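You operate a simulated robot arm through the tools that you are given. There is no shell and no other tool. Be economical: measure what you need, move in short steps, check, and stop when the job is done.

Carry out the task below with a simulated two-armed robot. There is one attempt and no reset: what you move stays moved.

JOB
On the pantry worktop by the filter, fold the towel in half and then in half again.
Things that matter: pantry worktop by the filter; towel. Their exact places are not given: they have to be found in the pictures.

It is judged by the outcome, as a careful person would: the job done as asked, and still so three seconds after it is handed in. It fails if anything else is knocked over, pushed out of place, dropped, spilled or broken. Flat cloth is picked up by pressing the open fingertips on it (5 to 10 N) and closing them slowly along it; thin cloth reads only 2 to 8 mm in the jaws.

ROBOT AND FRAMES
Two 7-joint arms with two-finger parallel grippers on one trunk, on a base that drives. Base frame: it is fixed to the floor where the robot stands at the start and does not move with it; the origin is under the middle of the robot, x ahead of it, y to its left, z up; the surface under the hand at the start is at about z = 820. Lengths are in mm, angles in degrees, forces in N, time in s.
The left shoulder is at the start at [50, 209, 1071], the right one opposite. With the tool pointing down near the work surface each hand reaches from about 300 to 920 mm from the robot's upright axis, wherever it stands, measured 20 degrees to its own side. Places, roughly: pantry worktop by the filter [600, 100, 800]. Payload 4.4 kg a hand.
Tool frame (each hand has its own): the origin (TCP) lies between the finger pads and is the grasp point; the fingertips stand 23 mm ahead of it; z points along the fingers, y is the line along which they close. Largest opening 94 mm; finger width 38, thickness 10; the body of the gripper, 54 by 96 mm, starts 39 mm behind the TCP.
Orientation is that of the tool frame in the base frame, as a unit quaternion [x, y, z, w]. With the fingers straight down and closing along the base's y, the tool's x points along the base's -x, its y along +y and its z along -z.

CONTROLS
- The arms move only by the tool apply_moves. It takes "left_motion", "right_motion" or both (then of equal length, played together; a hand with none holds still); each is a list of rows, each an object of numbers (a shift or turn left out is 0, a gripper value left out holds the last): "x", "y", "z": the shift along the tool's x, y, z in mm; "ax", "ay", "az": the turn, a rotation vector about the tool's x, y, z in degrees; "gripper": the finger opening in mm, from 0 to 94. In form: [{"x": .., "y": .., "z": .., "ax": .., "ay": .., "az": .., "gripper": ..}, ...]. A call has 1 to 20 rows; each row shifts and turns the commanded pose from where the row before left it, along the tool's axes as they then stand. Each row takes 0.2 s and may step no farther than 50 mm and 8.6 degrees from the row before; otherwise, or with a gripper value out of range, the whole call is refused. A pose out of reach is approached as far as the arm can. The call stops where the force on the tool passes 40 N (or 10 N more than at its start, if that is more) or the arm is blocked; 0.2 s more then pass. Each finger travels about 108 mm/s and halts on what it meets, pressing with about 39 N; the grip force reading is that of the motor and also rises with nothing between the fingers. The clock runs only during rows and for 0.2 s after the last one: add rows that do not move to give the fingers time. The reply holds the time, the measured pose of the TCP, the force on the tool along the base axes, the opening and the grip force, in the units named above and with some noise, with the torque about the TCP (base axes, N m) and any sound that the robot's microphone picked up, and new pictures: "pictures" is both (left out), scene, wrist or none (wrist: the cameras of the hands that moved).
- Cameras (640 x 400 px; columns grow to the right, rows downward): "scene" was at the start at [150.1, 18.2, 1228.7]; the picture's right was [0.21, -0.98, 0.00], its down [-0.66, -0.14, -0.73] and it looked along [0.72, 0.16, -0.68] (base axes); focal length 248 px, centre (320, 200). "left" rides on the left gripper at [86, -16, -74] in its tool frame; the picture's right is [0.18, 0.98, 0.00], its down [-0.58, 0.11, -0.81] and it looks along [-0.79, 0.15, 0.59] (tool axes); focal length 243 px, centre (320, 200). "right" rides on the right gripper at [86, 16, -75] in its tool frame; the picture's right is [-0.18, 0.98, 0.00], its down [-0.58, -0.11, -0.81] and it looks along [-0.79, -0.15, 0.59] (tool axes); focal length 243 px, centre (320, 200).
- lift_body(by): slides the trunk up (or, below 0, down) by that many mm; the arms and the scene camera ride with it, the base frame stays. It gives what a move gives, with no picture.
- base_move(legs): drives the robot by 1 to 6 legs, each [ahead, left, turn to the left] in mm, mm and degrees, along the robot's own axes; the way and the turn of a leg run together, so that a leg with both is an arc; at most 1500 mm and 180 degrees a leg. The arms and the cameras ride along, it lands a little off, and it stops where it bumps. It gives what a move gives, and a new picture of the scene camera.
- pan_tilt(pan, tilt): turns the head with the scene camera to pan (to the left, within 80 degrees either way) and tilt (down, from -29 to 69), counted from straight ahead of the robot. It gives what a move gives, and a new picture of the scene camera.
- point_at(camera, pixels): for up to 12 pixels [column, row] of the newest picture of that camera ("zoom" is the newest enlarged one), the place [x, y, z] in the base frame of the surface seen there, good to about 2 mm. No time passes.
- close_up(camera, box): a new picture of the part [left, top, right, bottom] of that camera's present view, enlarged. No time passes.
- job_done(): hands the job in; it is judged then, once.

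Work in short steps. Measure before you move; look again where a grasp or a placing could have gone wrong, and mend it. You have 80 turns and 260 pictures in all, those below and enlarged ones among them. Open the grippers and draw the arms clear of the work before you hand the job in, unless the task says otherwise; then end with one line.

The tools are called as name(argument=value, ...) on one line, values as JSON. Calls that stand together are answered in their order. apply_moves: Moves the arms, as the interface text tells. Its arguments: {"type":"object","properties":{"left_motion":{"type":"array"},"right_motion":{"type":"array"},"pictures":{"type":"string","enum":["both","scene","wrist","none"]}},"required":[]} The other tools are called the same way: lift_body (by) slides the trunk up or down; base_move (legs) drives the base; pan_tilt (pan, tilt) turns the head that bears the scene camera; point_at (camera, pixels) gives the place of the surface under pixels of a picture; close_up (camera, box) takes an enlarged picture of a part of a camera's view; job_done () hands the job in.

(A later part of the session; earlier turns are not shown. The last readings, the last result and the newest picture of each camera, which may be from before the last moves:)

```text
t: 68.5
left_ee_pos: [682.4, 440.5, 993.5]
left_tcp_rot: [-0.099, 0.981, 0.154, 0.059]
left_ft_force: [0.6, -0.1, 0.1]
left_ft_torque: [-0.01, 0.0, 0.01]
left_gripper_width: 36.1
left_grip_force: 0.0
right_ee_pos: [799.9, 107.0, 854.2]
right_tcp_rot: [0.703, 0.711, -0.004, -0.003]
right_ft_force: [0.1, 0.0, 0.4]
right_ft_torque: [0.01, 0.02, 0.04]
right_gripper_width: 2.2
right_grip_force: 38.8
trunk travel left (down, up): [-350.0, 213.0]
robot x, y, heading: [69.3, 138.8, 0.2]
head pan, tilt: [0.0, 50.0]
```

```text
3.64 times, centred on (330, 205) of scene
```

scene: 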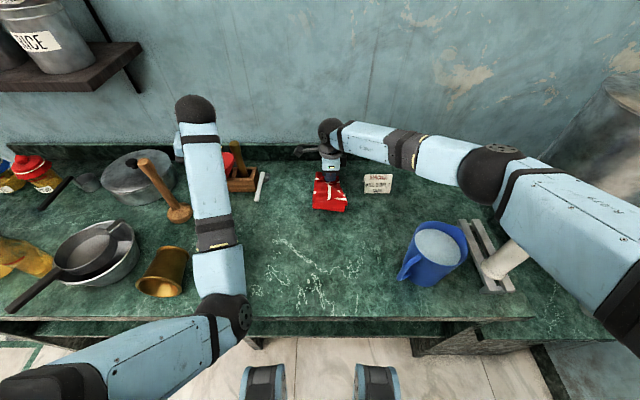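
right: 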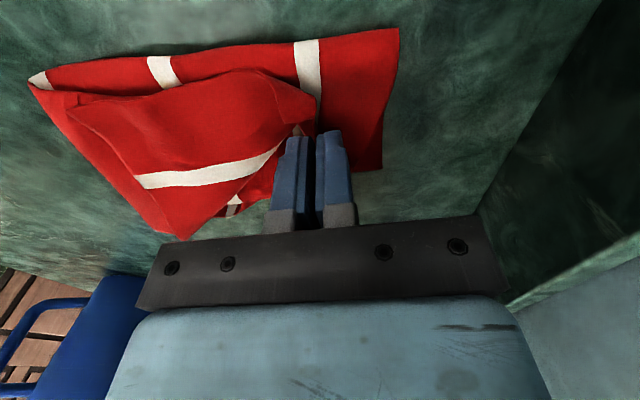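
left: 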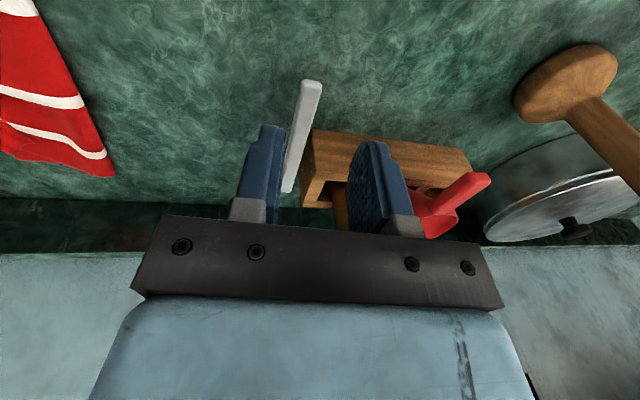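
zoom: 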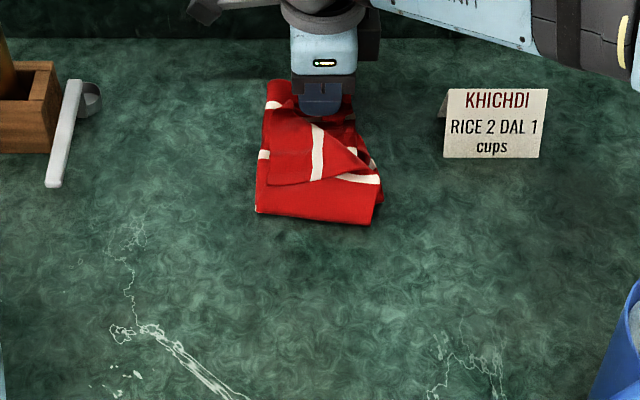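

Very good: the whole near half came over into a compact packet. I lower a bit, open gently and raise the hand.

apply_moves(right_motion=[{"z": 3}, {"gripper": 8}, {"gripper": 14}, {"gripper": 20}, {"gripper": 26}, {}, {"z": -15}, {"z": -30}, {"z": -45}, {"z": -45}])

close_up(camera="right", box=[80, 0, 440, 225])

close_up(camera="scene", box=[290, 150, 390, 220])

```text
t: 70.7
left_ee_pos: [682.9, 442.0, 995.4]
left_tcp_rot: [-0.099, 0.981, 0.154, 0.059]
left_ft_force: [-0.3, 0.3, -0.5]
left_ft_torque: [0.01, -0.03, 0.03]
left_gripper_width: 35.8
left_grip_force: 0.0
right_ee_pos: [801.0, 104.9, 983.8]
right_tcp_rot: [0.704, 0.71, -0.004, -0.002]
right_ft_force: [0.3, -0.1, 0.3]
right_ft_torque: [-0.01, -0.02, -0.01]
right_gripper_width: 26.1
right_grip_force: 0.2
trunk travel left (down, up): [-350.0, 213.0]
robot x, y, heading: [76.5, 139.8, 0.0]
head pan, tilt: [0.0, 50.0]
```

scene: 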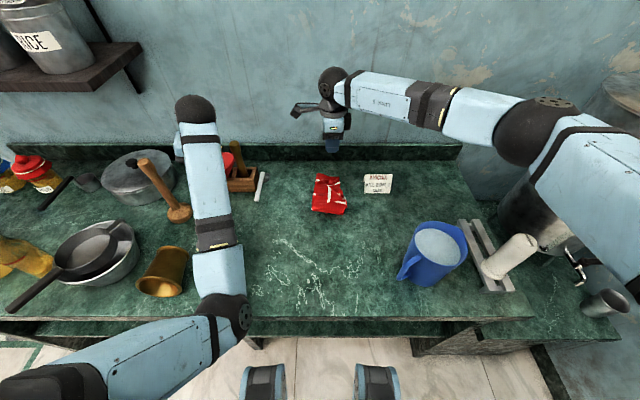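
right: 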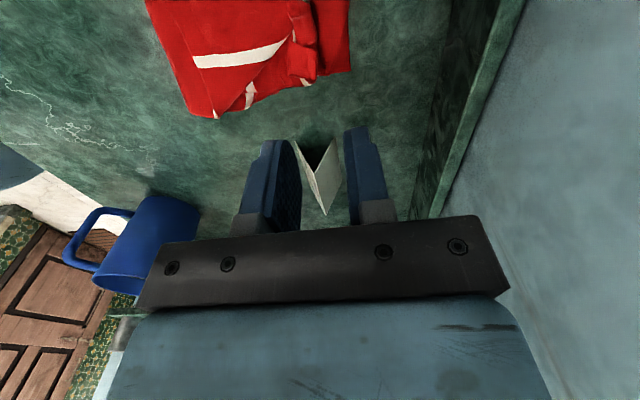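

```text
1.78 times, centred on (260, 112) of right
```

zoom: 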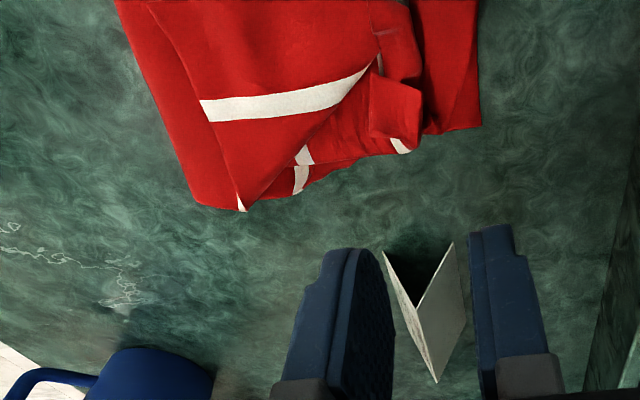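

```text
5.71 times, centred on (340, 185) of scene
```

zoom: 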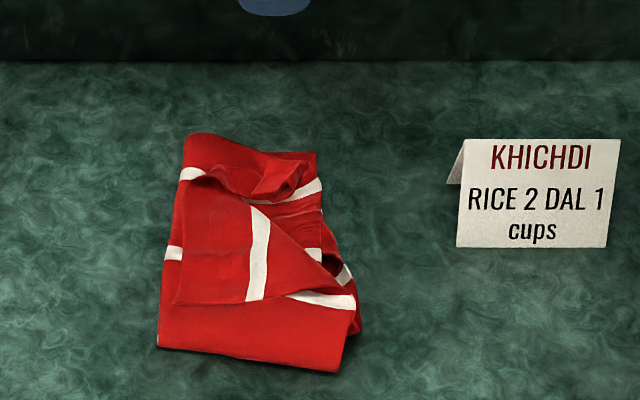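

The packet is compact, but the lower ply's corner lies as a dog-ear (flap with its corner at zoom (180,303)). I measure it to flip it over to the far right.

point_at(camera="zoom", pixels=[[183, 300], [240, 300], [300, 288], [345, 280], [195, 195], [315, 160], [185, 140], [160, 340], [335, 365], [255, 215], [350, 330], [265, 180]])

point_at(camera="right", pixels=[[170, 10], [215, 110], [345, 60], [300, 70], [240, 20], [285, 40]])

```text
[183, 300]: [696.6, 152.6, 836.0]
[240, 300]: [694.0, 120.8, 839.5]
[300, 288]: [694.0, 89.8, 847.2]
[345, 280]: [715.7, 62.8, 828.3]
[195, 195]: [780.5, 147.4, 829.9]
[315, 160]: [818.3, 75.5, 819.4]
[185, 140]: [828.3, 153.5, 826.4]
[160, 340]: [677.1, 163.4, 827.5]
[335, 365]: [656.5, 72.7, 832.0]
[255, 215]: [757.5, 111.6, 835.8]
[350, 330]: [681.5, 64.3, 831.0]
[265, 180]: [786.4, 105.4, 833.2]
```

```text
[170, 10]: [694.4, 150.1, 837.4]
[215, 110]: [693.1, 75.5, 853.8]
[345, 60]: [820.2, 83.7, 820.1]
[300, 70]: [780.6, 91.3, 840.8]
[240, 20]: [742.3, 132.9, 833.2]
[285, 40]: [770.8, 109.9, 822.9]
```

The flap corner is at (696,152) and belongs at about (812,78). I turn the right hand so it closes along that diagonal (az −40°) and go above the corner.

apply_moves(right_motion=[{"az": -8.1}, {"az": -8.1}, {"az": -8.1}, {"az": -8.1}, {"az": -8.1}, {"az": -8.1}, {"az": -8.1}, {"az": -8.1}, {"az": -8.1}, {"az": -8.1}, {"az": -8.1}, {"az": -8.1}, {"az": -8.1}, {"az": -8.1}, {"az": -8.1}, {"az": -8.1, "gripper": 30}, {}], pictures="none")

apply_moves(right_motion=[{"x": 17, "y": 24.6}, {"x": 17, "y": 24.6}, {"x": 16.5, "y": 24.5}, {"z": 40}, {"z": 45}, {}], pictures="wrist")

```text
t: 74.3
left_ee_pos: [682.9, 441.5, 994.9]
left_tcp_rot: [-0.098, 0.981, 0.154, 0.06]
left_ft_force: [-0.4, -0.7, 0.5]
left_ft_torque: [0.02, 0.0, 0.01]
left_gripper_width: 36.1
left_grip_force: 0.0
right_ee_pos: [803.3, 105.7, 986.0]
right_tcp_rot: [-0.344, 0.939, 0.0, -0.005]
right_ft_force: [0.6, 1.0, 0.3]
right_ft_torque: [-0.01, 0.0, -0.02]
right_gripper_width: 29.7
right_grip_force: 0.1
trunk travel left (down, up): [-350.0, 213.0]
robot x, y, heading: [74.1, 140.2, 0.1]
head pan, tilt: [0.0, 50.0]
```

```text
t: 75.7
left_ee_pos: [682.6, 441.4, 995.6]
left_tcp_rot: [-0.098, 0.981, 0.154, 0.059]
left_ft_force: [-0.2, 0.2, 0.1]
left_ft_torque: [-0.03, -0.04, -0.02]
left_gripper_width: 35.9
left_grip_force: 0.0
right_ee_pos: [715.3, 127.0, 902.2]
right_tcp_rot: [-0.343, 0.939, 0.001, -0.005]
right_ft_force: [0.8, 0.5, -0.5]
right_ft_torque: [-0.03, -0.03, 0.01]
right_gripper_width: 29.9
right_grip_force: 0.1
trunk travel left (down, up): [-350.0, 213.0]
robot x, y, heading: [71.7, 140.7, 0.3]
head pan, tilt: [0.0, 50.0]
```

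right: 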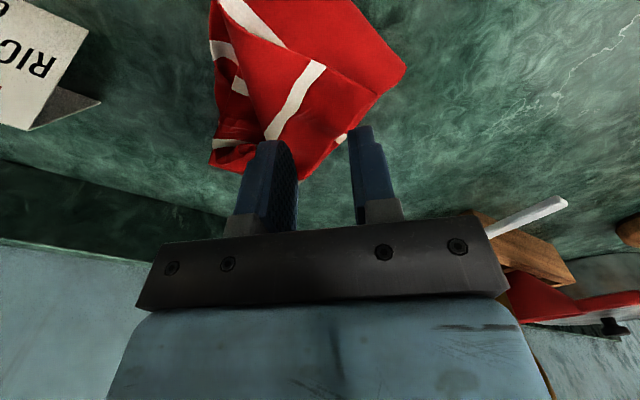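

Above the corner. I descend toward the cloth (top about z 838).

apply_moves(right_motion=[{"z": 20}, {"z": 15}, {"z": 5}, {}], pictures="wrist")

close_up(camera="right", box=[180, 40, 480, 230])

```text
t: 76.7
left_ee_pos: [683.7, 441.1, 994.2]
left_tcp_rot: [-0.099, 0.981, 0.155, 0.059]
left_ft_force: [-0.8, 0.6, 0.7]
left_ft_torque: [-0.02, 0.01, -0.02]
left_gripper_width: 35.8
left_grip_force: 0.0
right_ee_pos: [715.7, 127.6, 862.4]
right_tcp_rot: [-0.342, 0.94, 0.001, -0.004]
right_ft_force: [1.0, -0.9, -0.1]
right_ft_torque: [0.0, 0.0, -0.03]
right_gripper_width: 29.9
right_grip_force: 0.1
trunk travel left (down, up): [-350.0, 213.0]
robot x, y, heading: [72.9, 137.9, -0.2]
head pan, tilt: [0.0, 50.0]
```

right: 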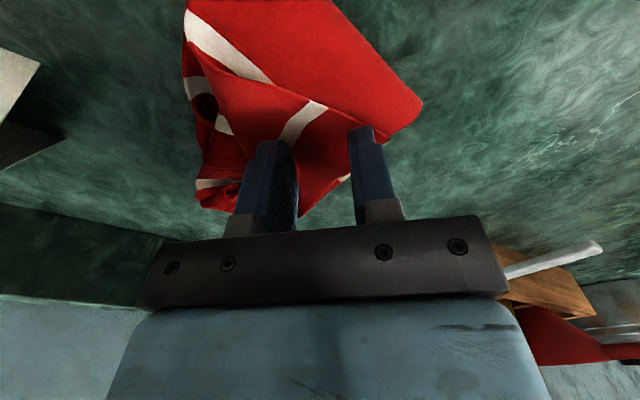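

```text
2.11 times, centred on (330, 135) of right
```

zoom: 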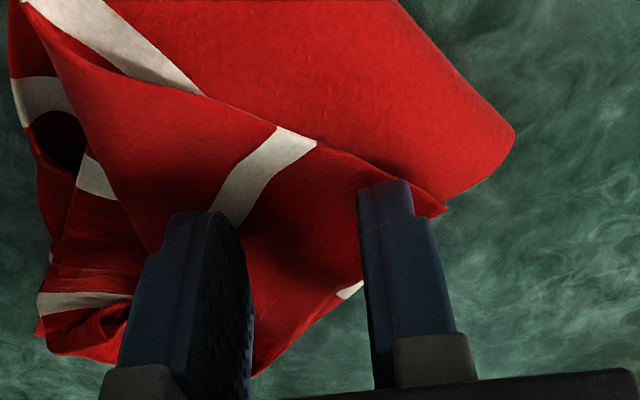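

The outer finger sits just inside the corner at zoom (440,212). I press down gently.

apply_moves(right_motion=[{"z": 2}, {"z": 2}, {"z": 2}, {}], pictures="none")

```text
t: 77.7
left_ee_pos: [682.5, 441.7, 994.6]
left_tcp_rot: [-0.099, 0.981, 0.154, 0.059]
left_ft_force: [0.4, -0.6, 0.4]
left_ft_torque: [-0.02, -0.05, -0.02]
left_gripper_width: 36.1
left_grip_force: 0.2
right_ee_pos: [715.4, 129.9, 856.3]
right_tcp_rot: [-0.343, 0.939, 0.0, -0.005]
right_ft_force: [-0.9, -0.9, 0.8]
right_ft_torque: [0.01, -0.01, 0.0]
right_gripper_width: 30.1
right_grip_force: 0.0
trunk travel left (down, up): [-350.0, 213.0]
robot x, y, heading: [73.0, 137.7, -0.0]
head pan, tilt: [0.0, 50.0]
```

apply_moves(right_motion=[{"z": 2}, {"z": 2}, {"z": 1.5}, {}], pictures="none")

```text
t: 78.7
left_ee_pos: [683.6, 440.7, 993.8]
left_tcp_rot: [-0.098, 0.981, 0.155, 0.059]
left_ft_force: [0.1, 0.3, 0.3]
left_ft_torque: [-0.03, -0.01, 0.04]
left_gripper_width: 35.9
left_grip_force: 0.0
right_ee_pos: [714.6, 130.1, 851.2]
right_tcp_rot: [-0.342, 0.94, 0.0, -0.004]
right_ft_force: [-0.2, -0.1, -0.2]
right_ft_torque: [0.0, -0.03, -0.01]
right_gripper_width: 30.2
right_grip_force: 0.0
trunk travel left (down, up): [-350.0, 213.0]
robot x, y, heading: [75.6, 140.2, -0.0]
head pan, tilt: [0.0, 50.0]
```

apply_moves(right_motion=[{"z": 1.5}, {"z": 1.5}, {}], pictures="none")

```text
t: 79.5
left_ee_pos: [682.5, 440.6, 993.8]
left_tcp_rot: [-0.099, 0.981, 0.154, 0.059]
left_ft_force: [-0.3, -0.3, -0.3]
left_ft_torque: [-0.02, 0.01, -0.01]
left_gripper_width: 35.8
left_grip_force: 0.0
right_ee_pos: [714.8, 130.9, 846.8]
right_tcp_rot: [-0.342, 0.94, 0.0, -0.005]
right_ft_force: [-0.2, -0.2, 2.0]
right_ft_torque: [-0.02, 0.02, 0.01]
right_gripper_width: 30.1
right_grip_force: 0.2
trunk travel left (down, up): [-350.0, 213.0]
robot x, y, heading: [69.8, 136.6, 0.2]
head pan, tilt: [0.0, 50.0]
```

2 N contact; half a millimetre more, then close slowly and lift a little.

apply_moves(right_motion=[{"z": 0.6}, {"gripper": 27}, {"gripper": 24}, {"gripper": 21}, {"gripper": 18}, {"gripper": 15}, {"gripper": 12}, {"gripper": 9}, {"gripper": 6}, {"gripper": 3}, {"gripper": 0}, {}, {}, {"z": -10}, {"z": -10}, {"z": -10}, {}], pictures="wrist")

close_up(camera="right", box=[160, 0, 500, 220])

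close_up(camera="scene", box=[290, 150, 390, 220])

```text
t: 83.1
left_ee_pos: [682.2, 442.3, 994.5]
left_tcp_rot: [-0.098, 0.981, 0.155, 0.059]
left_ft_force: [0.1, 0.0, 0.7]
left_ft_torque: [0.03, 0.0, 0.03]
left_gripper_width: 35.9
left_grip_force: 0.0
right_ee_pos: [715.4, 129.8, 877.1]
right_tcp_rot: [-0.342, 0.94, 0.0, -0.004]
right_ft_force: [0.4, 0.7, 0.0]
right_ft_torque: [-0.03, 0.03, 0.0]
right_gripper_width: 3.1
right_grip_force: 38.5
trunk travel left (down, up): [-350.0, 213.0]
robot x, y, heading: [71.2, 141.1, 0.1]
head pan, tilt: [0.0, 50.0]
```

right: 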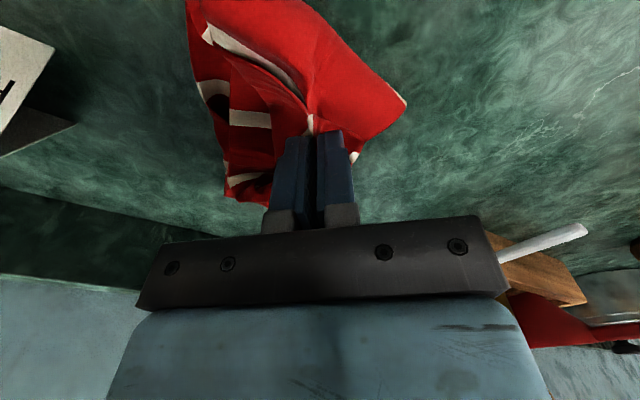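

```text
1.82 times, centred on (330, 110) of right
```

zoom: 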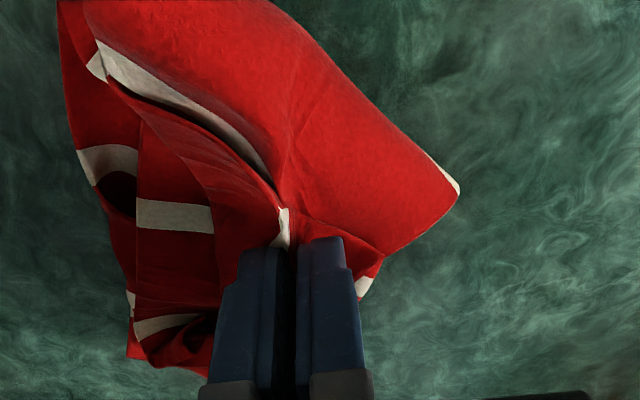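

```text
5.71 times, centred on (340, 185) of scene
```

zoom: 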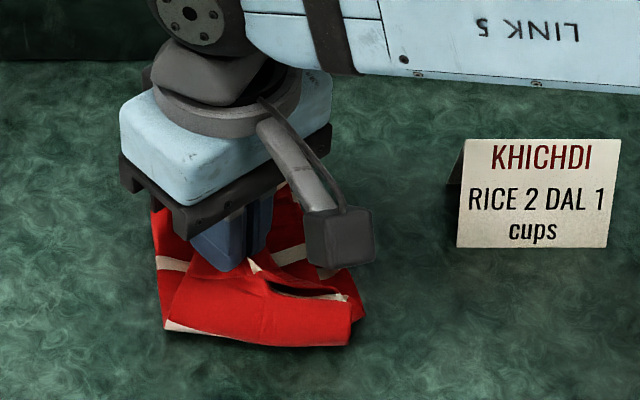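

The flap is held (3 mm). I carry it over toward the far right in a small arc: about (+85,−34) mm, ending at z≈857.

apply_moves(right_motion=[{"x": -7, "y": -13, "z": -15}, {"x": -8, "y": -15, "z": -12}, {"x": -8, "y": -15, "z": 2}, {"x": -8, "y": -15, "z": 12}, {"x": -7, "y": -13, "z": 16}, {"x": -5, "y": -10, "z": 16}, {}], pictures="wrist")

close_up(camera="right", box=[160, 0, 500, 220])

close_up(camera="scene", box=[290, 150, 390, 220])

```text
t: 84.7
left_ee_pos: [682.2, 441.5, 994.6]
left_tcp_rot: [-0.098, 0.981, 0.154, 0.059]
left_ft_force: [0.1, -0.7, -0.2]
left_ft_torque: [0.01, -0.01, 0.0]
left_gripper_width: 36.0
left_grip_force: 0.2
right_ee_pos: [792.5, 99.1, 873.1]
right_tcp_rot: [-0.343, 0.939, 0.0, -0.005]
right_ft_force: [-0.1, -0.5, 0.0]
right_ft_torque: [0.02, 0.01, 0.04]
right_gripper_width: 3.2
right_grip_force: 38.6
right hand out of reach, approached as far as the arm can: row 6
trunk travel left (down, up): [-350.0, 213.0]
robot x, y, heading: [72.1, 135.6, 0.1]
head pan, tilt: [0.0, 50.0]
```

right: 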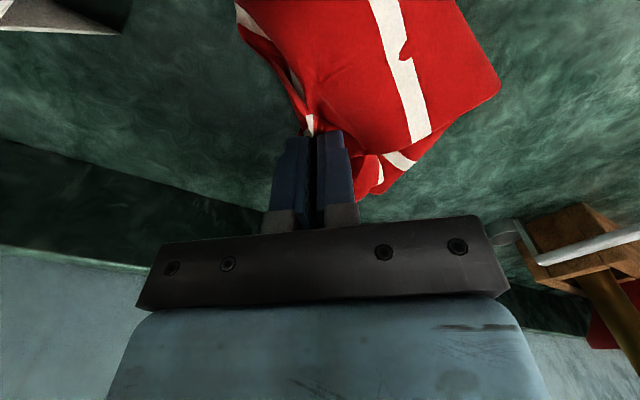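

```text
1.82 times, centred on (330, 110) of right
```

zoom: 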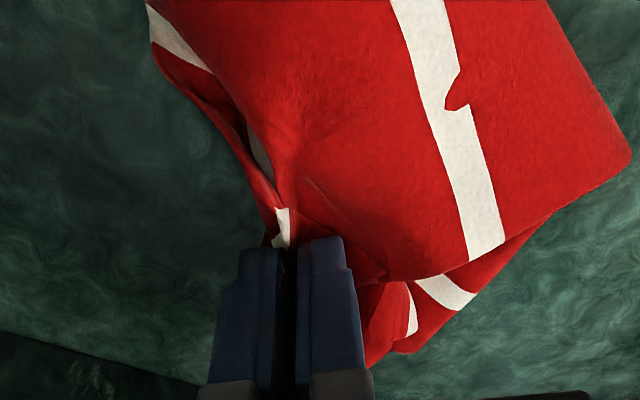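

```text
5.71 times, centred on (340, 185) of scene
```

zoom: 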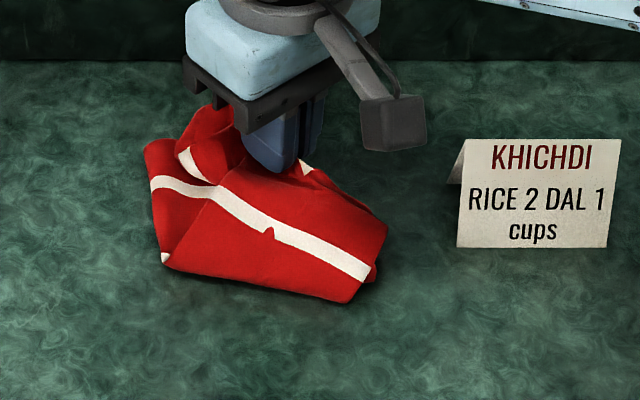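

The flap now covers nicely; the packet slid slightly. I bring the hand back 5 mm within reach, lower it, and release.

apply_moves(right_motion=[{"x": 4, "y": 3, "z": 6}, {"z": 6}, {"z": 4}, {"gripper": 8}, {"gripper": 14}, {"gripper": 20}, {"gripper": 28}, {"z": -20}, {"z": -40}, {"z": -45}, {"z": -30}])

close_up(camera="scene", box=[290, 150, 390, 220])

```text
t: 87.1
left_ee_pos: [683.3, 440.8, 994.3]
left_tcp_rot: [-0.099, 0.981, 0.153, 0.059]
left_ft_force: [1.0, 0.6, 0.8]
left_ft_torque: [0.01, -0.01, 0.0]
left_gripper_width: 36.0
left_grip_force: 0.0
right_ee_pos: [787.0, 99.3, 993.5]
right_tcp_rot: [-0.341, 0.94, 0.0, -0.004]
right_ft_force: [-0.7, -0.9, 0.0]
right_ft_torque: [0.01, -0.06, -0.01]
right_gripper_width: 28.0
right_grip_force: 0.1
trunk travel left (down, up): [-350.0, 213.0]
robot x, y, heading: [65.8, 135.1, -0.0]
head pan, tilt: [0.0, 50.0]
```

scene: 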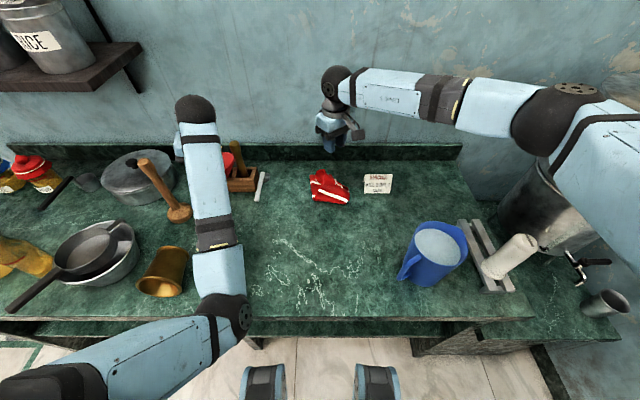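
right: 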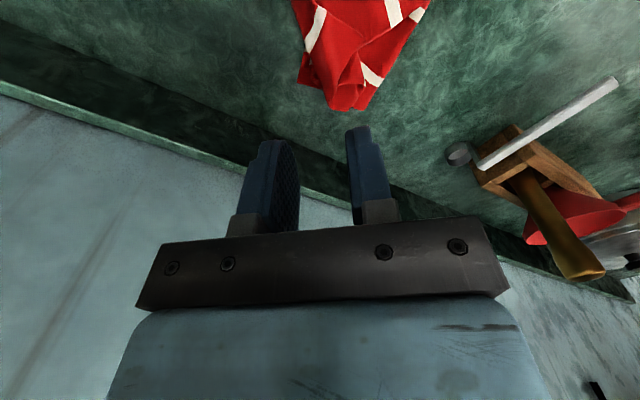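

```text
5.71 times, centred on (340, 185) of scene
```

zoom: 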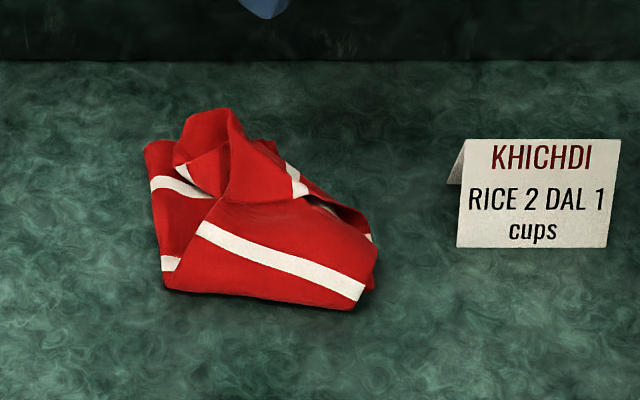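

The packet is compact but a bit rumpled on top. I measure its shape.

point_at(camera="zoom", pixels=[[168, 285], [350, 305], [372, 240], [150, 150], [215, 115], [215, 150], [250, 165], [295, 185], [230, 225], [320, 220], [180, 240], [280, 250]])

close_up(camera="right", box=[260, 0, 460, 125])

```text
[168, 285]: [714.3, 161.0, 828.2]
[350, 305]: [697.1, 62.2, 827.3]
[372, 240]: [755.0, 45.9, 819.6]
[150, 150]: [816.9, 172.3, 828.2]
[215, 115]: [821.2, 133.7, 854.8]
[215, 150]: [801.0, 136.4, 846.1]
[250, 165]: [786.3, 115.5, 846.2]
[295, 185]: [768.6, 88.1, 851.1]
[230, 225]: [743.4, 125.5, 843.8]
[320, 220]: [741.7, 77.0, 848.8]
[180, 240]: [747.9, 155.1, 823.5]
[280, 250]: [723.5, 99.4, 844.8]
```

```text
3.20 times, centred on (360, 62) of right
```

zoom: 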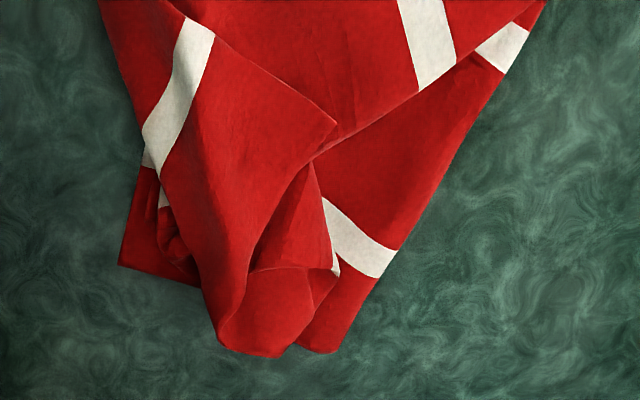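

Footprint is about 125 × 110 mm, four layers. Before tidying, I should stand the brass cup up: I'll grip its rim wall from the mouth side with the right hand and rotate it upright. I raise the trunk, back off and drive left, so the right arm faces the cup.

lift_body(by=150)

base_move(legs=[[-200, 0, 0], [0, 380, 0]])

close_up(camera="scene", box=[200, 150, 480, 350])

```text
t: 88.8
left_ee_pos: [682.3, 441.4, 1144.9]
left_tcp_rot: [-0.098, 0.981, 0.154, 0.059]
left_ft_force: [-0.8, -0.4, 0.6]
left_ft_torque: [0.0, -0.04, -0.02]
left_gripper_width: 36.0
left_grip_force: 0.0
right_ee_pos: [788.2, 98.4, 1142.5]
right_tcp_rot: [-0.343, 0.939, 0.0, -0.004]
right_ft_force: [-0.5, -0.6, 0.9]
right_ft_torque: [0.02, 0.01, 0.02]
right_gripper_width: 27.8
right_grip_force: 0.1
trunk travel left (down, up): [-500.0, 63.0]
robot x, y, heading: [72.1, 140.7, 0.2]
head pan, tilt: [0.0, 50.0]
```

```text
t: 94.0
left_ee_pos: [487.0, 823.6, 1144.2]
left_tcp_rot: [-0.095, 0.982, 0.154, 0.06]
left_ft_force: [0.9, 0.8, -0.1]
left_ft_torque: [0.01, -0.02, 0.02]
left_gripper_width: 36.2
left_grip_force: 0.1
right_ee_pos: [589.7, 478.3, 1142.8]
right_tcp_rot: [-0.339, 0.941, 0.0, -0.006]
right_ft_force: [-0.2, 0.2, 0.5]
right_ft_torque: [-0.03, 0.04, -0.01]
right_gripper_width: 27.9
right_grip_force: 0.1
trunk travel left (down, up): [-500.0, 63.0]
robot x, y, heading: [-125.9, 527.7, -0.5]
head pan, tilt: [0.0, 50.0]
```

scene: 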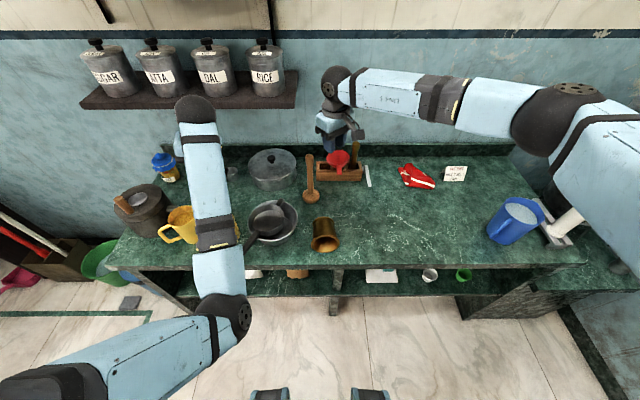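

```text
2.00 times, centred on (340, 250) of scene
```

zoom: 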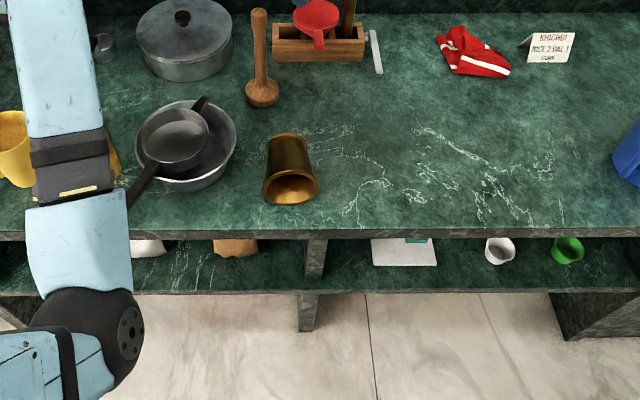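

The cup clearly lies on its side, mouth toward the robot at zoom (290,187). I measure it in detail.

close_up(camera="scene", box=[300, 205, 350, 265])

point_at(camera="scene", pixels=[[325, 236], [325, 228], [324, 220], [333, 218], [314, 219], [338, 244], [313, 246], [325, 251], [325, 243], [319, 250]])

```text
6.67 times, centred on (325, 235) of scene
```

zoom: 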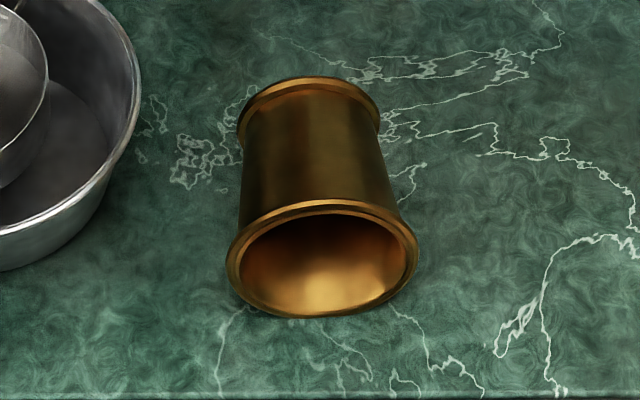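

```text
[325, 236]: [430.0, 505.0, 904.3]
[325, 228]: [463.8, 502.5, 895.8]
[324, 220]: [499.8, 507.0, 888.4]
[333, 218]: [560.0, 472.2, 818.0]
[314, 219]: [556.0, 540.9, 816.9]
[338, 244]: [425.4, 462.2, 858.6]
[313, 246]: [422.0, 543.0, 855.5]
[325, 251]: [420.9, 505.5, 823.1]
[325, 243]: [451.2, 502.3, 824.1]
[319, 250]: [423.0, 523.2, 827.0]
```

Cup mouth: rim at x≈425, centre y≈503, rim top z≈904, height about 95. I turn the right hand to +90° again and draw it back in front of the mouth.

apply_moves(right_motion=[{"az": 8.1}, {"az": 8.1}, {"az": 8.1}, {"az": 8.1}, {"az": 8.1}, {"az": 8.1}, {"az": 8.1}, {"az": 8.1}, {"az": 8.1}, {"az": 8.1}, {"az": 8.1}, {"az": 8.1}, {"az": 8.1}, {"az": 8.1}, {"az": 8.1}, {"az": 8.1}], pictures="none")

apply_moves(right_motion=[{"y": -45, "x": 6}, {"y": -45, "x": 6}, {"y": -45, "x": 6}, {"y": -45, "x": 6}, {"ax": -8}, {"ax": -8}, {"ax": -8}, {"ax": -8}, {"ax": -8}, {"ax": -8}, {}])

```text
t: 97.3
left_ee_pos: [487.2, 823.0, 1144.9]
left_tcp_rot: [-0.095, 0.982, 0.154, 0.06]
left_ft_force: [0.2, 0.4, 0.1]
left_ft_torque: [0.01, 0.0, 0.0]
left_gripper_width: 35.8
left_grip_force: 0.1
right_ee_pos: [589.7, 479.9, 1142.4]
right_tcp_rot: [0.708, 0.706, -0.003, -0.002]
right_ft_force: [0.3, 0.5, 0.6]
right_ft_torque: [0.01, 0.0, -0.01]
right_gripper_width: 27.9
right_grip_force: 0.1
trunk travel left (down, up): [-500.0, 63.0]
robot x, y, heading: [-125.2, 525.7, -0.1]
head pan, tilt: [0.0, 50.0]
```

```text
t: 99.8
left_ee_pos: [486.9, 822.8, 1143.3]
left_tcp_rot: [-0.096, 0.982, 0.154, 0.059]
left_ft_force: [-0.1, -0.4, 0.4]
left_ft_torque: [0.0, 0.03, 0.01]
left_gripper_width: 36.2
left_grip_force: 0.0
right_ee_pos: [408.5, 503.7, 1143.7]
right_tcp_rot: [0.647, 0.647, 0.284, 0.285]
right_ft_force: [-0.3, -0.7, 0.1]
right_ft_torque: [0.0, 0.0, -0.03]
right_gripper_width: 28.0
right_grip_force: 0.2
trunk travel left (down, up): [-500.0, 63.0]
robot x, y, heading: [-126.8, 523.5, -0.5]
head pan, tilt: [0.0, 50.0]
```

scene: 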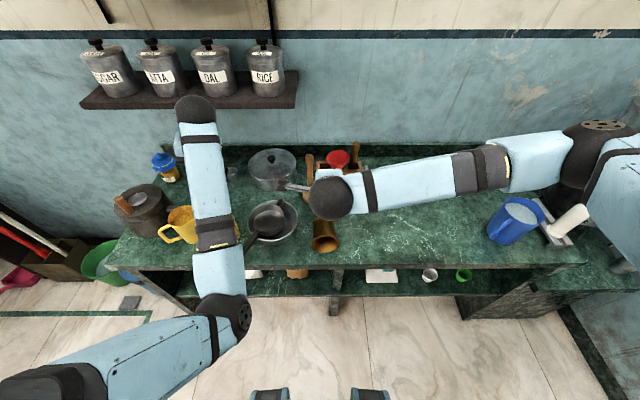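
right: 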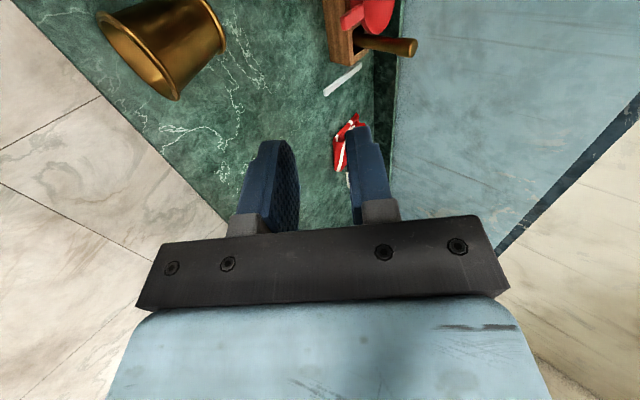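

The tilt works (fingers now 47° forward). I tilt 24° more and descend in front of the mouth to about (376,503,920).

apply_moves(right_motion=[{"ax": -8}, {"ax": -8}, {"ax": -8}, {"y": -45}, {"y": -45}, {"y": -45}, {"y": -45}, {"y": -42}, {}])

```text
t: 101.8
left_ee_pos: [487.2, 820.9, 1144.3]
left_tcp_rot: [-0.096, 0.982, 0.154, 0.06]
left_ft_force: [-0.9, 0.6, -0.8]
left_ft_torque: [0.02, -0.04, -0.01]
left_gripper_width: 36.2
left_grip_force: 0.0
right_ee_pos: [334.4, 546.3, 969.4]
right_tcp_rot: [0.578, 0.574, 0.407, 0.413]
right_ft_force: [-0.8, 0.2, 0.1]
right_ft_torque: [0.02, -0.02, 0.03]
right_gripper_width: 28.0
right_grip_force: 0.0
right hand out of reach, approached as far as the arm can: row 6, 7, 8
trunk travel left (down, up): [-500.0, 63.0]
robot x, y, heading: [-125.5, 524.5, -0.4]
head pan, tilt: [0.0, 50.0]
```

scene: 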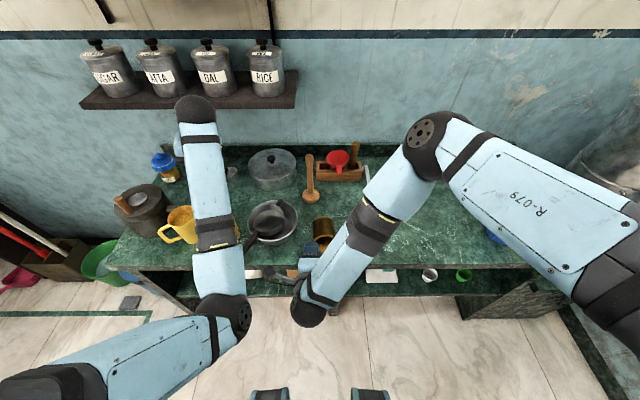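
right: 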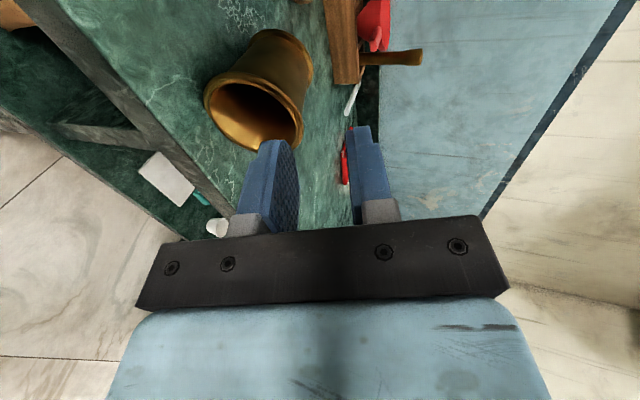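

The arm is folded too tightly here. I back the base off 130 mm and lower the trunk 80 mm to give it room.

base_move(legs=[[-130, 0, 0]])

lift_body(by=-80)

```text
t: 103.0
left_ee_pos: [360.2, 822.5, 1143.9]
left_tcp_rot: [-0.094, 0.982, 0.154, 0.059]
left_ft_force: [0.6, 0.0, -0.5]
left_ft_torque: [0.0, -0.03, -0.01]
left_gripper_width: 35.9
left_grip_force: 0.0
right_ee_pos: [205.2, 543.9, 967.5]
right_tcp_rot: [0.579, 0.573, 0.405, 0.415]
right_ft_force: [1.2, 0.5, 0.4]
right_ft_torque: [0.01, 0.01, 0.0]
right_gripper_width: 27.9
right_grip_force: 0.0
trunk travel left (down, up): [-500.0, 63.0]
robot x, y, heading: [-254.2, 525.6, -0.6]
head pan, tilt: [0.0, 50.0]
```

scene: 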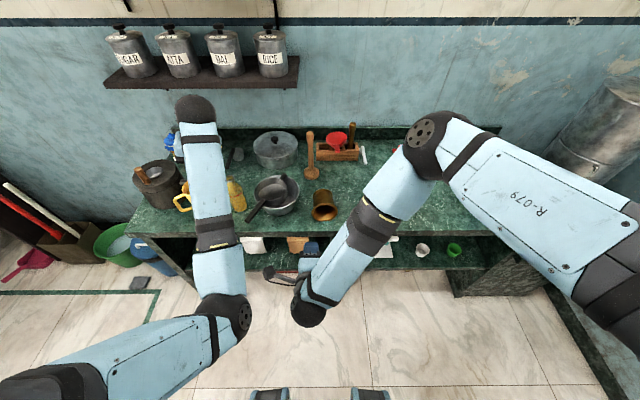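

```text
t: 104.2
left_ee_pos: [359.5, 822.6, 1063.5]
left_tcp_rot: [-0.094, 0.982, 0.154, 0.059]
left_ft_force: [-0.5, 1.0, 1.0]
left_ft_torque: [-0.01, -0.01, 0.01]
left_gripper_width: 36.0
left_grip_force: 0.1
right_ee_pos: [205.8, 544.3, 889.2]
right_tcp_rot: [0.578, 0.573, 0.407, 0.416]
right_ft_force: [-0.4, -0.6, 0.3]
right_ft_torque: [0.03, -0.03, -0.03]
right_gripper_width: 28.1
right_grip_force: 0.0
trunk travel left (down, up): [-420.0, 143.0]
robot x, y, heading: [-255.6, 529.6, -0.6]
head pan, tilt: [0.0, 50.0]
```

Now I move the right hand up and forward to just in front of the cup mouth, and read where it is.

apply_moves(right_motion=[{"y": 37}, {"y": 37}, {"y": 37}, {"z": 35}, {"z": 35}, {"z": 35}, {"z": 30}, {}])

```text
t: 106.0
left_ee_pos: [359.3, 822.2, 1065.3]
left_tcp_rot: [-0.095, 0.982, 0.154, 0.06]
left_ft_force: [-0.3, -0.3, -0.2]
left_ft_torque: [0.01, -0.03, 0.02]
left_gripper_width: 35.9
left_grip_force: 0.0
right_ee_pos: [369.0, 545.5, 949.2]
right_tcp_rot: [0.578, 0.573, 0.406, 0.416]
right_ft_force: [0.0, -0.4, -0.8]
right_ft_torque: [0.0, 0.02, 0.02]
right_gripper_width: 28.0
right_grip_force: 0.1
trunk travel left (down, up): [-420.0, 143.0]
robot x, y, heading: [-253.5, 524.7, -0.3]
head pan, tilt: [0.0, 50.0]
```

scene: 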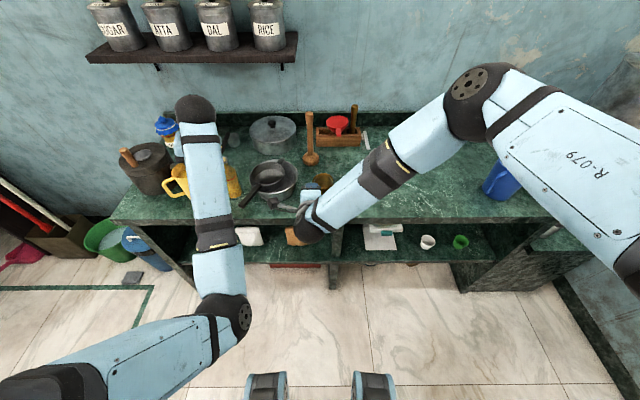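
right: 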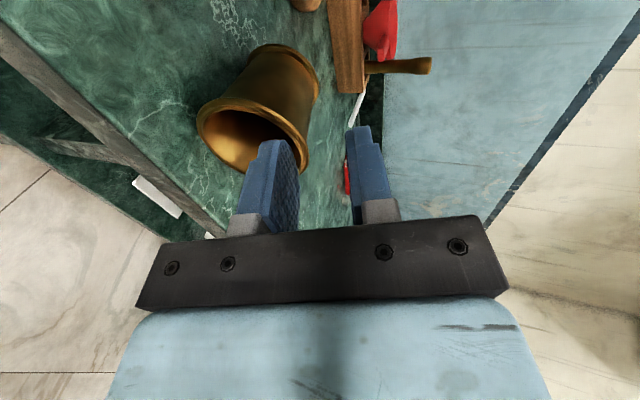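

Tracking is accurate again. I re-measure the cup's rim from the wrist picture and shift into line with it.

point_at(camera="right", pixels=[[250, 104], [202, 125], [235, 168], [285, 117], [300, 145], [275, 75], [300, 60], [225, 105]])

apply_moves(right_motion=[{"x": -21, "y": -12}, {"x": -21, "y": -13}, {"z": 8}, {}])

close_up(camera="right", box=[160, 20, 460, 230])

```text
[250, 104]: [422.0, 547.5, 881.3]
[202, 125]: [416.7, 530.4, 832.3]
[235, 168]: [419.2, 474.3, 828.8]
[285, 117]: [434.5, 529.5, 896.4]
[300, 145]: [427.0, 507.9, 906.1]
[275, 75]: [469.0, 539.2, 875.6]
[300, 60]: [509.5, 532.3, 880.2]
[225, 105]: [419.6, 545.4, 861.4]
```

```text
t: 107.0
left_ee_pos: [359.2, 822.7, 1064.9]
left_tcp_rot: [-0.094, 0.982, 0.154, 0.059]
left_ft_force: [0.6, -0.1, 0.0]
left_ft_torque: [-0.03, 0.0, 0.02]
left_gripper_width: 35.9
left_grip_force: 0.1
right_ee_pos: [367.3, 511.3, 930.8]
right_tcp_rot: [0.58, 0.573, 0.403, 0.415]
right_ft_force: [-0.2, -0.7, 0.0]
right_ft_torque: [-0.02, -0.01, 0.0]
right_gripper_width: 28.1
right_grip_force: 0.1
right hand out of reach, approached as far as the arm can: row 2
trunk travel left (down, up): [-420.0, 143.0]
robot x, y, heading: [-254.1, 523.9, -0.2]
head pan, tilt: [0.0, 50.0]
```

scene: 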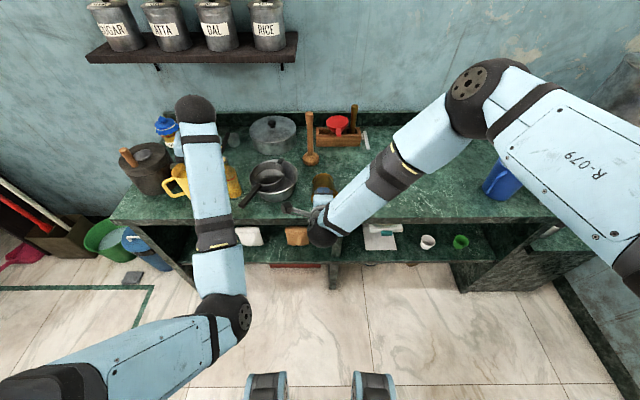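
right: 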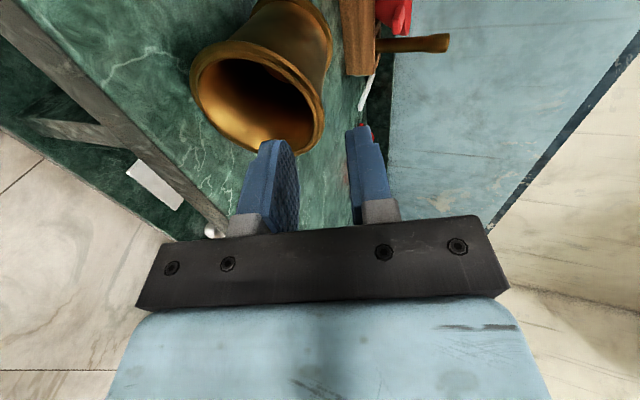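

```text
1.90 times, centred on (310, 125) of right
```

zoom: 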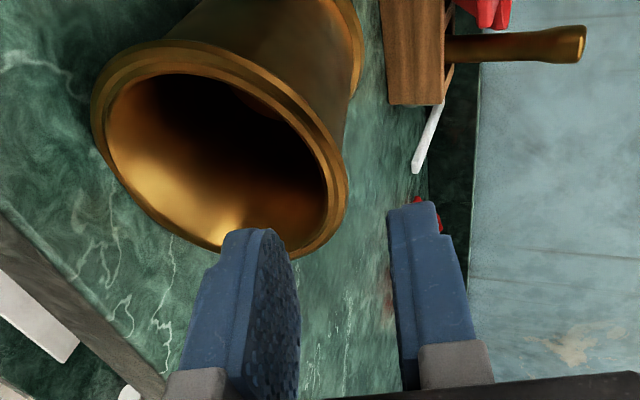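

The fingers straddle the rim's line. I insert along the finger direction, 57 mm, in small steps.

apply_moves(right_motion=[{"y": -2, "z": 12}, {"z": 12}, {"z": 12}, {"z": 11}, {"z": 10}, {}], pictures="wrist")

close_up(camera="right", box=[160, 20, 460, 230])

```text
t: 108.4
left_ee_pos: [359.9, 822.9, 1064.8]
left_tcp_rot: [-0.094, 0.982, 0.154, 0.059]
left_ft_force: [-0.1, -0.5, 0.0]
left_ft_torque: [-0.02, -0.02, -0.03]
left_gripper_width: 36.0
left_grip_force: 0.1
right_ee_pos: [420.9, 519.6, 917.4]
right_tcp_rot: [0.58, 0.573, 0.402, 0.416]
right_ft_force: [-0.9, 0.1, 0.5]
right_ft_torque: [0.05, 0.01, 0.0]
right_gripper_width: 28.2
right_grip_force: 0.0
right hand out of reach, approached as far as the arm can: row 1, 3
trunk travel left (down, up): [-420.0, 143.0]
robot x, y, heading: [-251.4, 525.4, -0.7]
head pan, tilt: [0.0, 50.0]
```

right: 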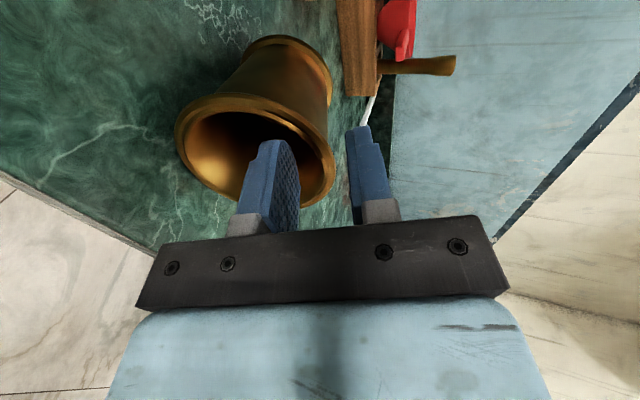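

```text
1.90 times, centred on (310, 125) of right
```

zoom: 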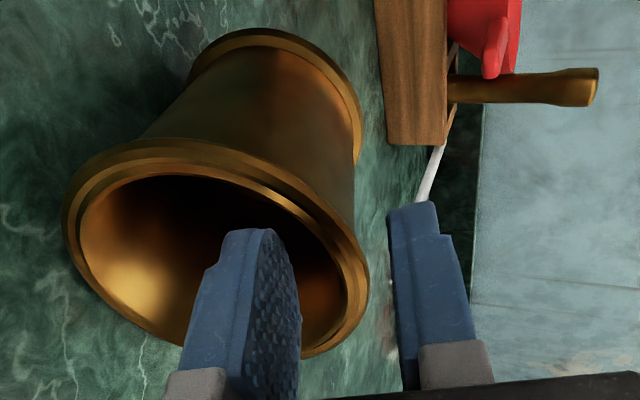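

One finger is in the mouth but I'm 16 mm off to the left and about 10 mm high, at the arm's limit. I correct with the trunk (−11 mm) and base (15 mm right).

lift_body(by=-11)

base_move(legs=[[6, -15, 0]])

close_up(camera="right", box=[160, 20, 460, 230])

```text
t: 109.0
left_ee_pos: [358.6, 823.0, 1053.3]
left_tcp_rot: [-0.095, 0.982, 0.154, 0.06]
left_ft_force: [-0.2, -0.4, 0.4]
left_ft_torque: [-0.02, 0.03, 0.02]
left_gripper_width: 36.0
left_grip_force: 0.1
right_ee_pos: [421.5, 520.2, 906.8]
right_tcp_rot: [0.581, 0.573, 0.403, 0.415]
right_ft_force: [-0.3, -0.2, 0.9]
right_ft_torque: [-0.03, -0.01, 0.01]
right_gripper_width: 27.8
right_grip_force: 0.0
trunk travel left (down, up): [-409.0, 154.0]
robot x, y, heading: [-255.9, 527.9, -0.3]
head pan, tilt: [0.0, 50.0]
```

```text
t: 109.8
left_ee_pos: [365.4, 809.4, 1052.6]
left_tcp_rot: [-0.094, 0.982, 0.154, 0.06]
left_ft_force: [-0.6, 0.4, 0.0]
left_ft_torque: [-0.01, 0.0, 0.02]
left_gripper_width: 35.8
left_grip_force: 0.0
right_ee_pos: [427.9, 505.4, 906.5]
right_tcp_rot: [0.581, 0.573, 0.403, 0.415]
right_ft_force: [0.5, -0.5, 0.4]
right_ft_torque: [0.0, -0.01, -0.02]
right_gripper_width: 28.0
right_grip_force: 0.0
trunk travel left (down, up): [-409.0, 154.0]
robot x, y, heading: [-246.0, 512.0, -0.6]
head pan, tilt: [0.0, 50.0]
```

scene: 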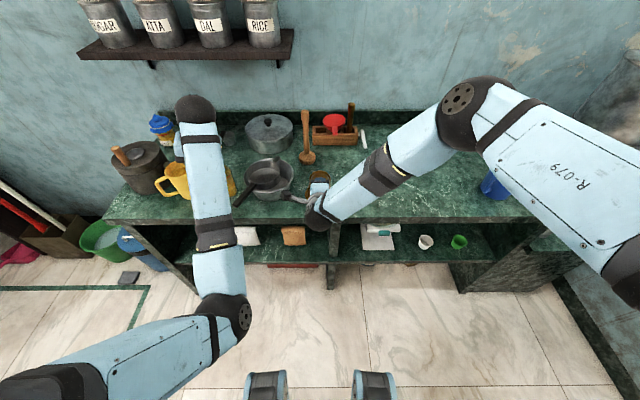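

```text
1.90 times, centred on (310, 125) of right
```

zoom: 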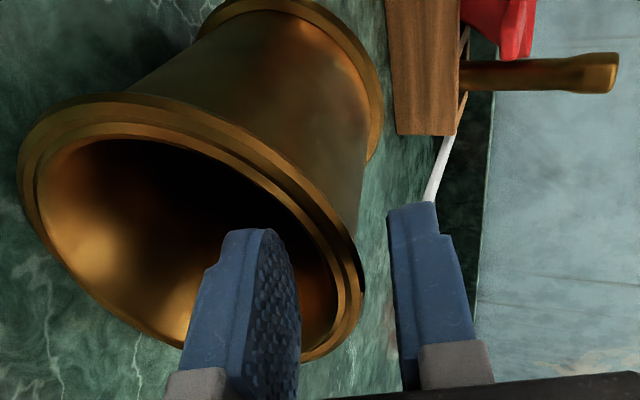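

The hand is at (428,505,906), with the rim wall between the fingers. I close, lift 45 mm and rotate the cup upright by 85°.

apply_moves(right_motion=[{"gripper": 10}, {"gripper": 0}, {}, {}, {"y": 24, "z": -7}, {"y": 24, "z": -7}, {"ax": 8.5}, {"ax": 8.5}, {"ax": 8.5}, {"ax": 8.5}, {"ax": 8.5}, {"ax": 8.5}, {"ax": 8.5}, {"ax": 8.5}, {"ax": 8.5}, {"ax": 8.5}, {}])

close_up(camera="scene", box=[250, 120, 410, 240])

```text
t: 113.4
left_ee_pos: [366.7, 807.1, 1053.1]
left_tcp_rot: [-0.094, 0.982, 0.153, 0.06]
left_ft_force: [-0.1, 0.8, -0.3]
left_ft_torque: [-0.02, -0.01, -0.01]
left_gripper_width: 35.9
left_grip_force: 0.0
right_ee_pos: [431.6, 505.9, 954.8]
right_tcp_rot: [0.709, 0.694, -0.09, -0.088]
right_ft_force: [0.1, -0.3, -3.6]
right_ft_torque: [-0.02, -0.21, 0.0]
right_gripper_width: 8.9
right_grip_force: 38.9
trunk travel left (down, up): [-409.0, 154.0]
robot x, y, heading: [-250.6, 513.6, -0.3]
head pan, tilt: [0.0, 50.0]
```

scene: 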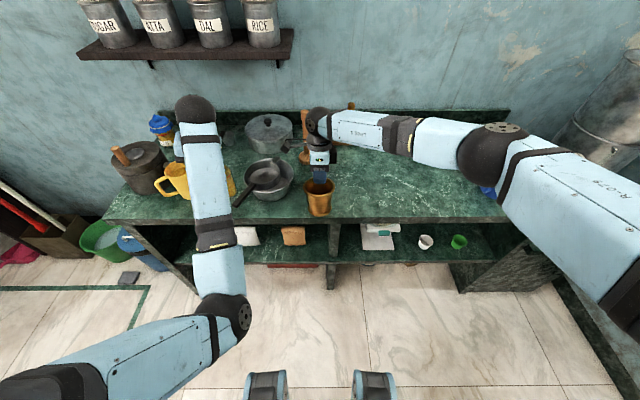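
right: 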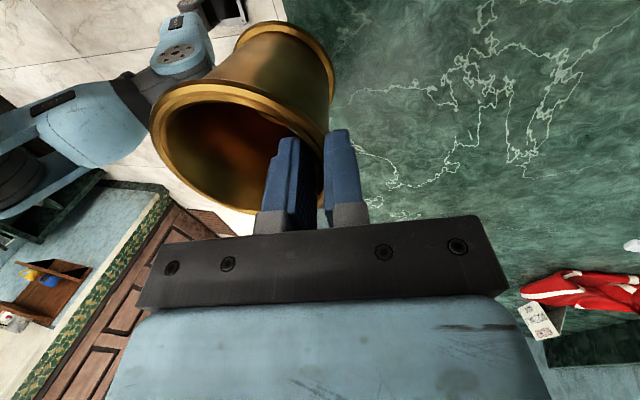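

```text
3.33 times, centred on (330, 180) of scene
```

zoom: 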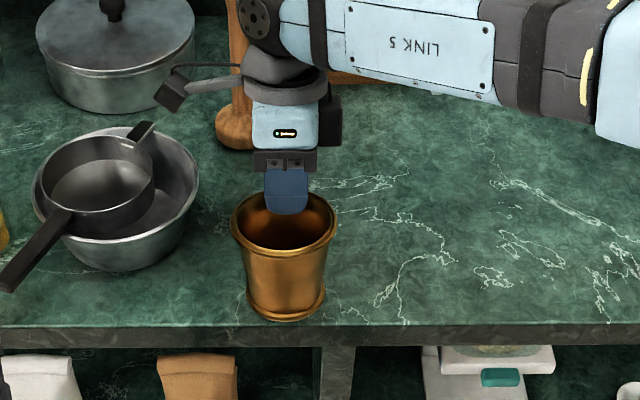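

The cup is held, apparently upright. I check its tilt with points on the rim and base before setting it down.

point_at(camera="zoom", pixels=[[236, 222], [332, 228], [285, 252], [250, 200], [322, 203], [285, 313], [285, 290], [252, 302], [318, 298], [240, 60], [236, 130], [285, 270]])

```text
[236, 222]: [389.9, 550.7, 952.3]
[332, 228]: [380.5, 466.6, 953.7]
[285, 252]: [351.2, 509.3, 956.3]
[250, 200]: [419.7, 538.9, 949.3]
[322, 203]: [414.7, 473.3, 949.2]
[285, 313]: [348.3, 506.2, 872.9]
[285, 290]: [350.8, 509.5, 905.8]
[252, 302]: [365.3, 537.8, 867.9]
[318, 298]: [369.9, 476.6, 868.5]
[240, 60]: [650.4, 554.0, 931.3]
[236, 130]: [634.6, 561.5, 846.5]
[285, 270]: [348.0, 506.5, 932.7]
```

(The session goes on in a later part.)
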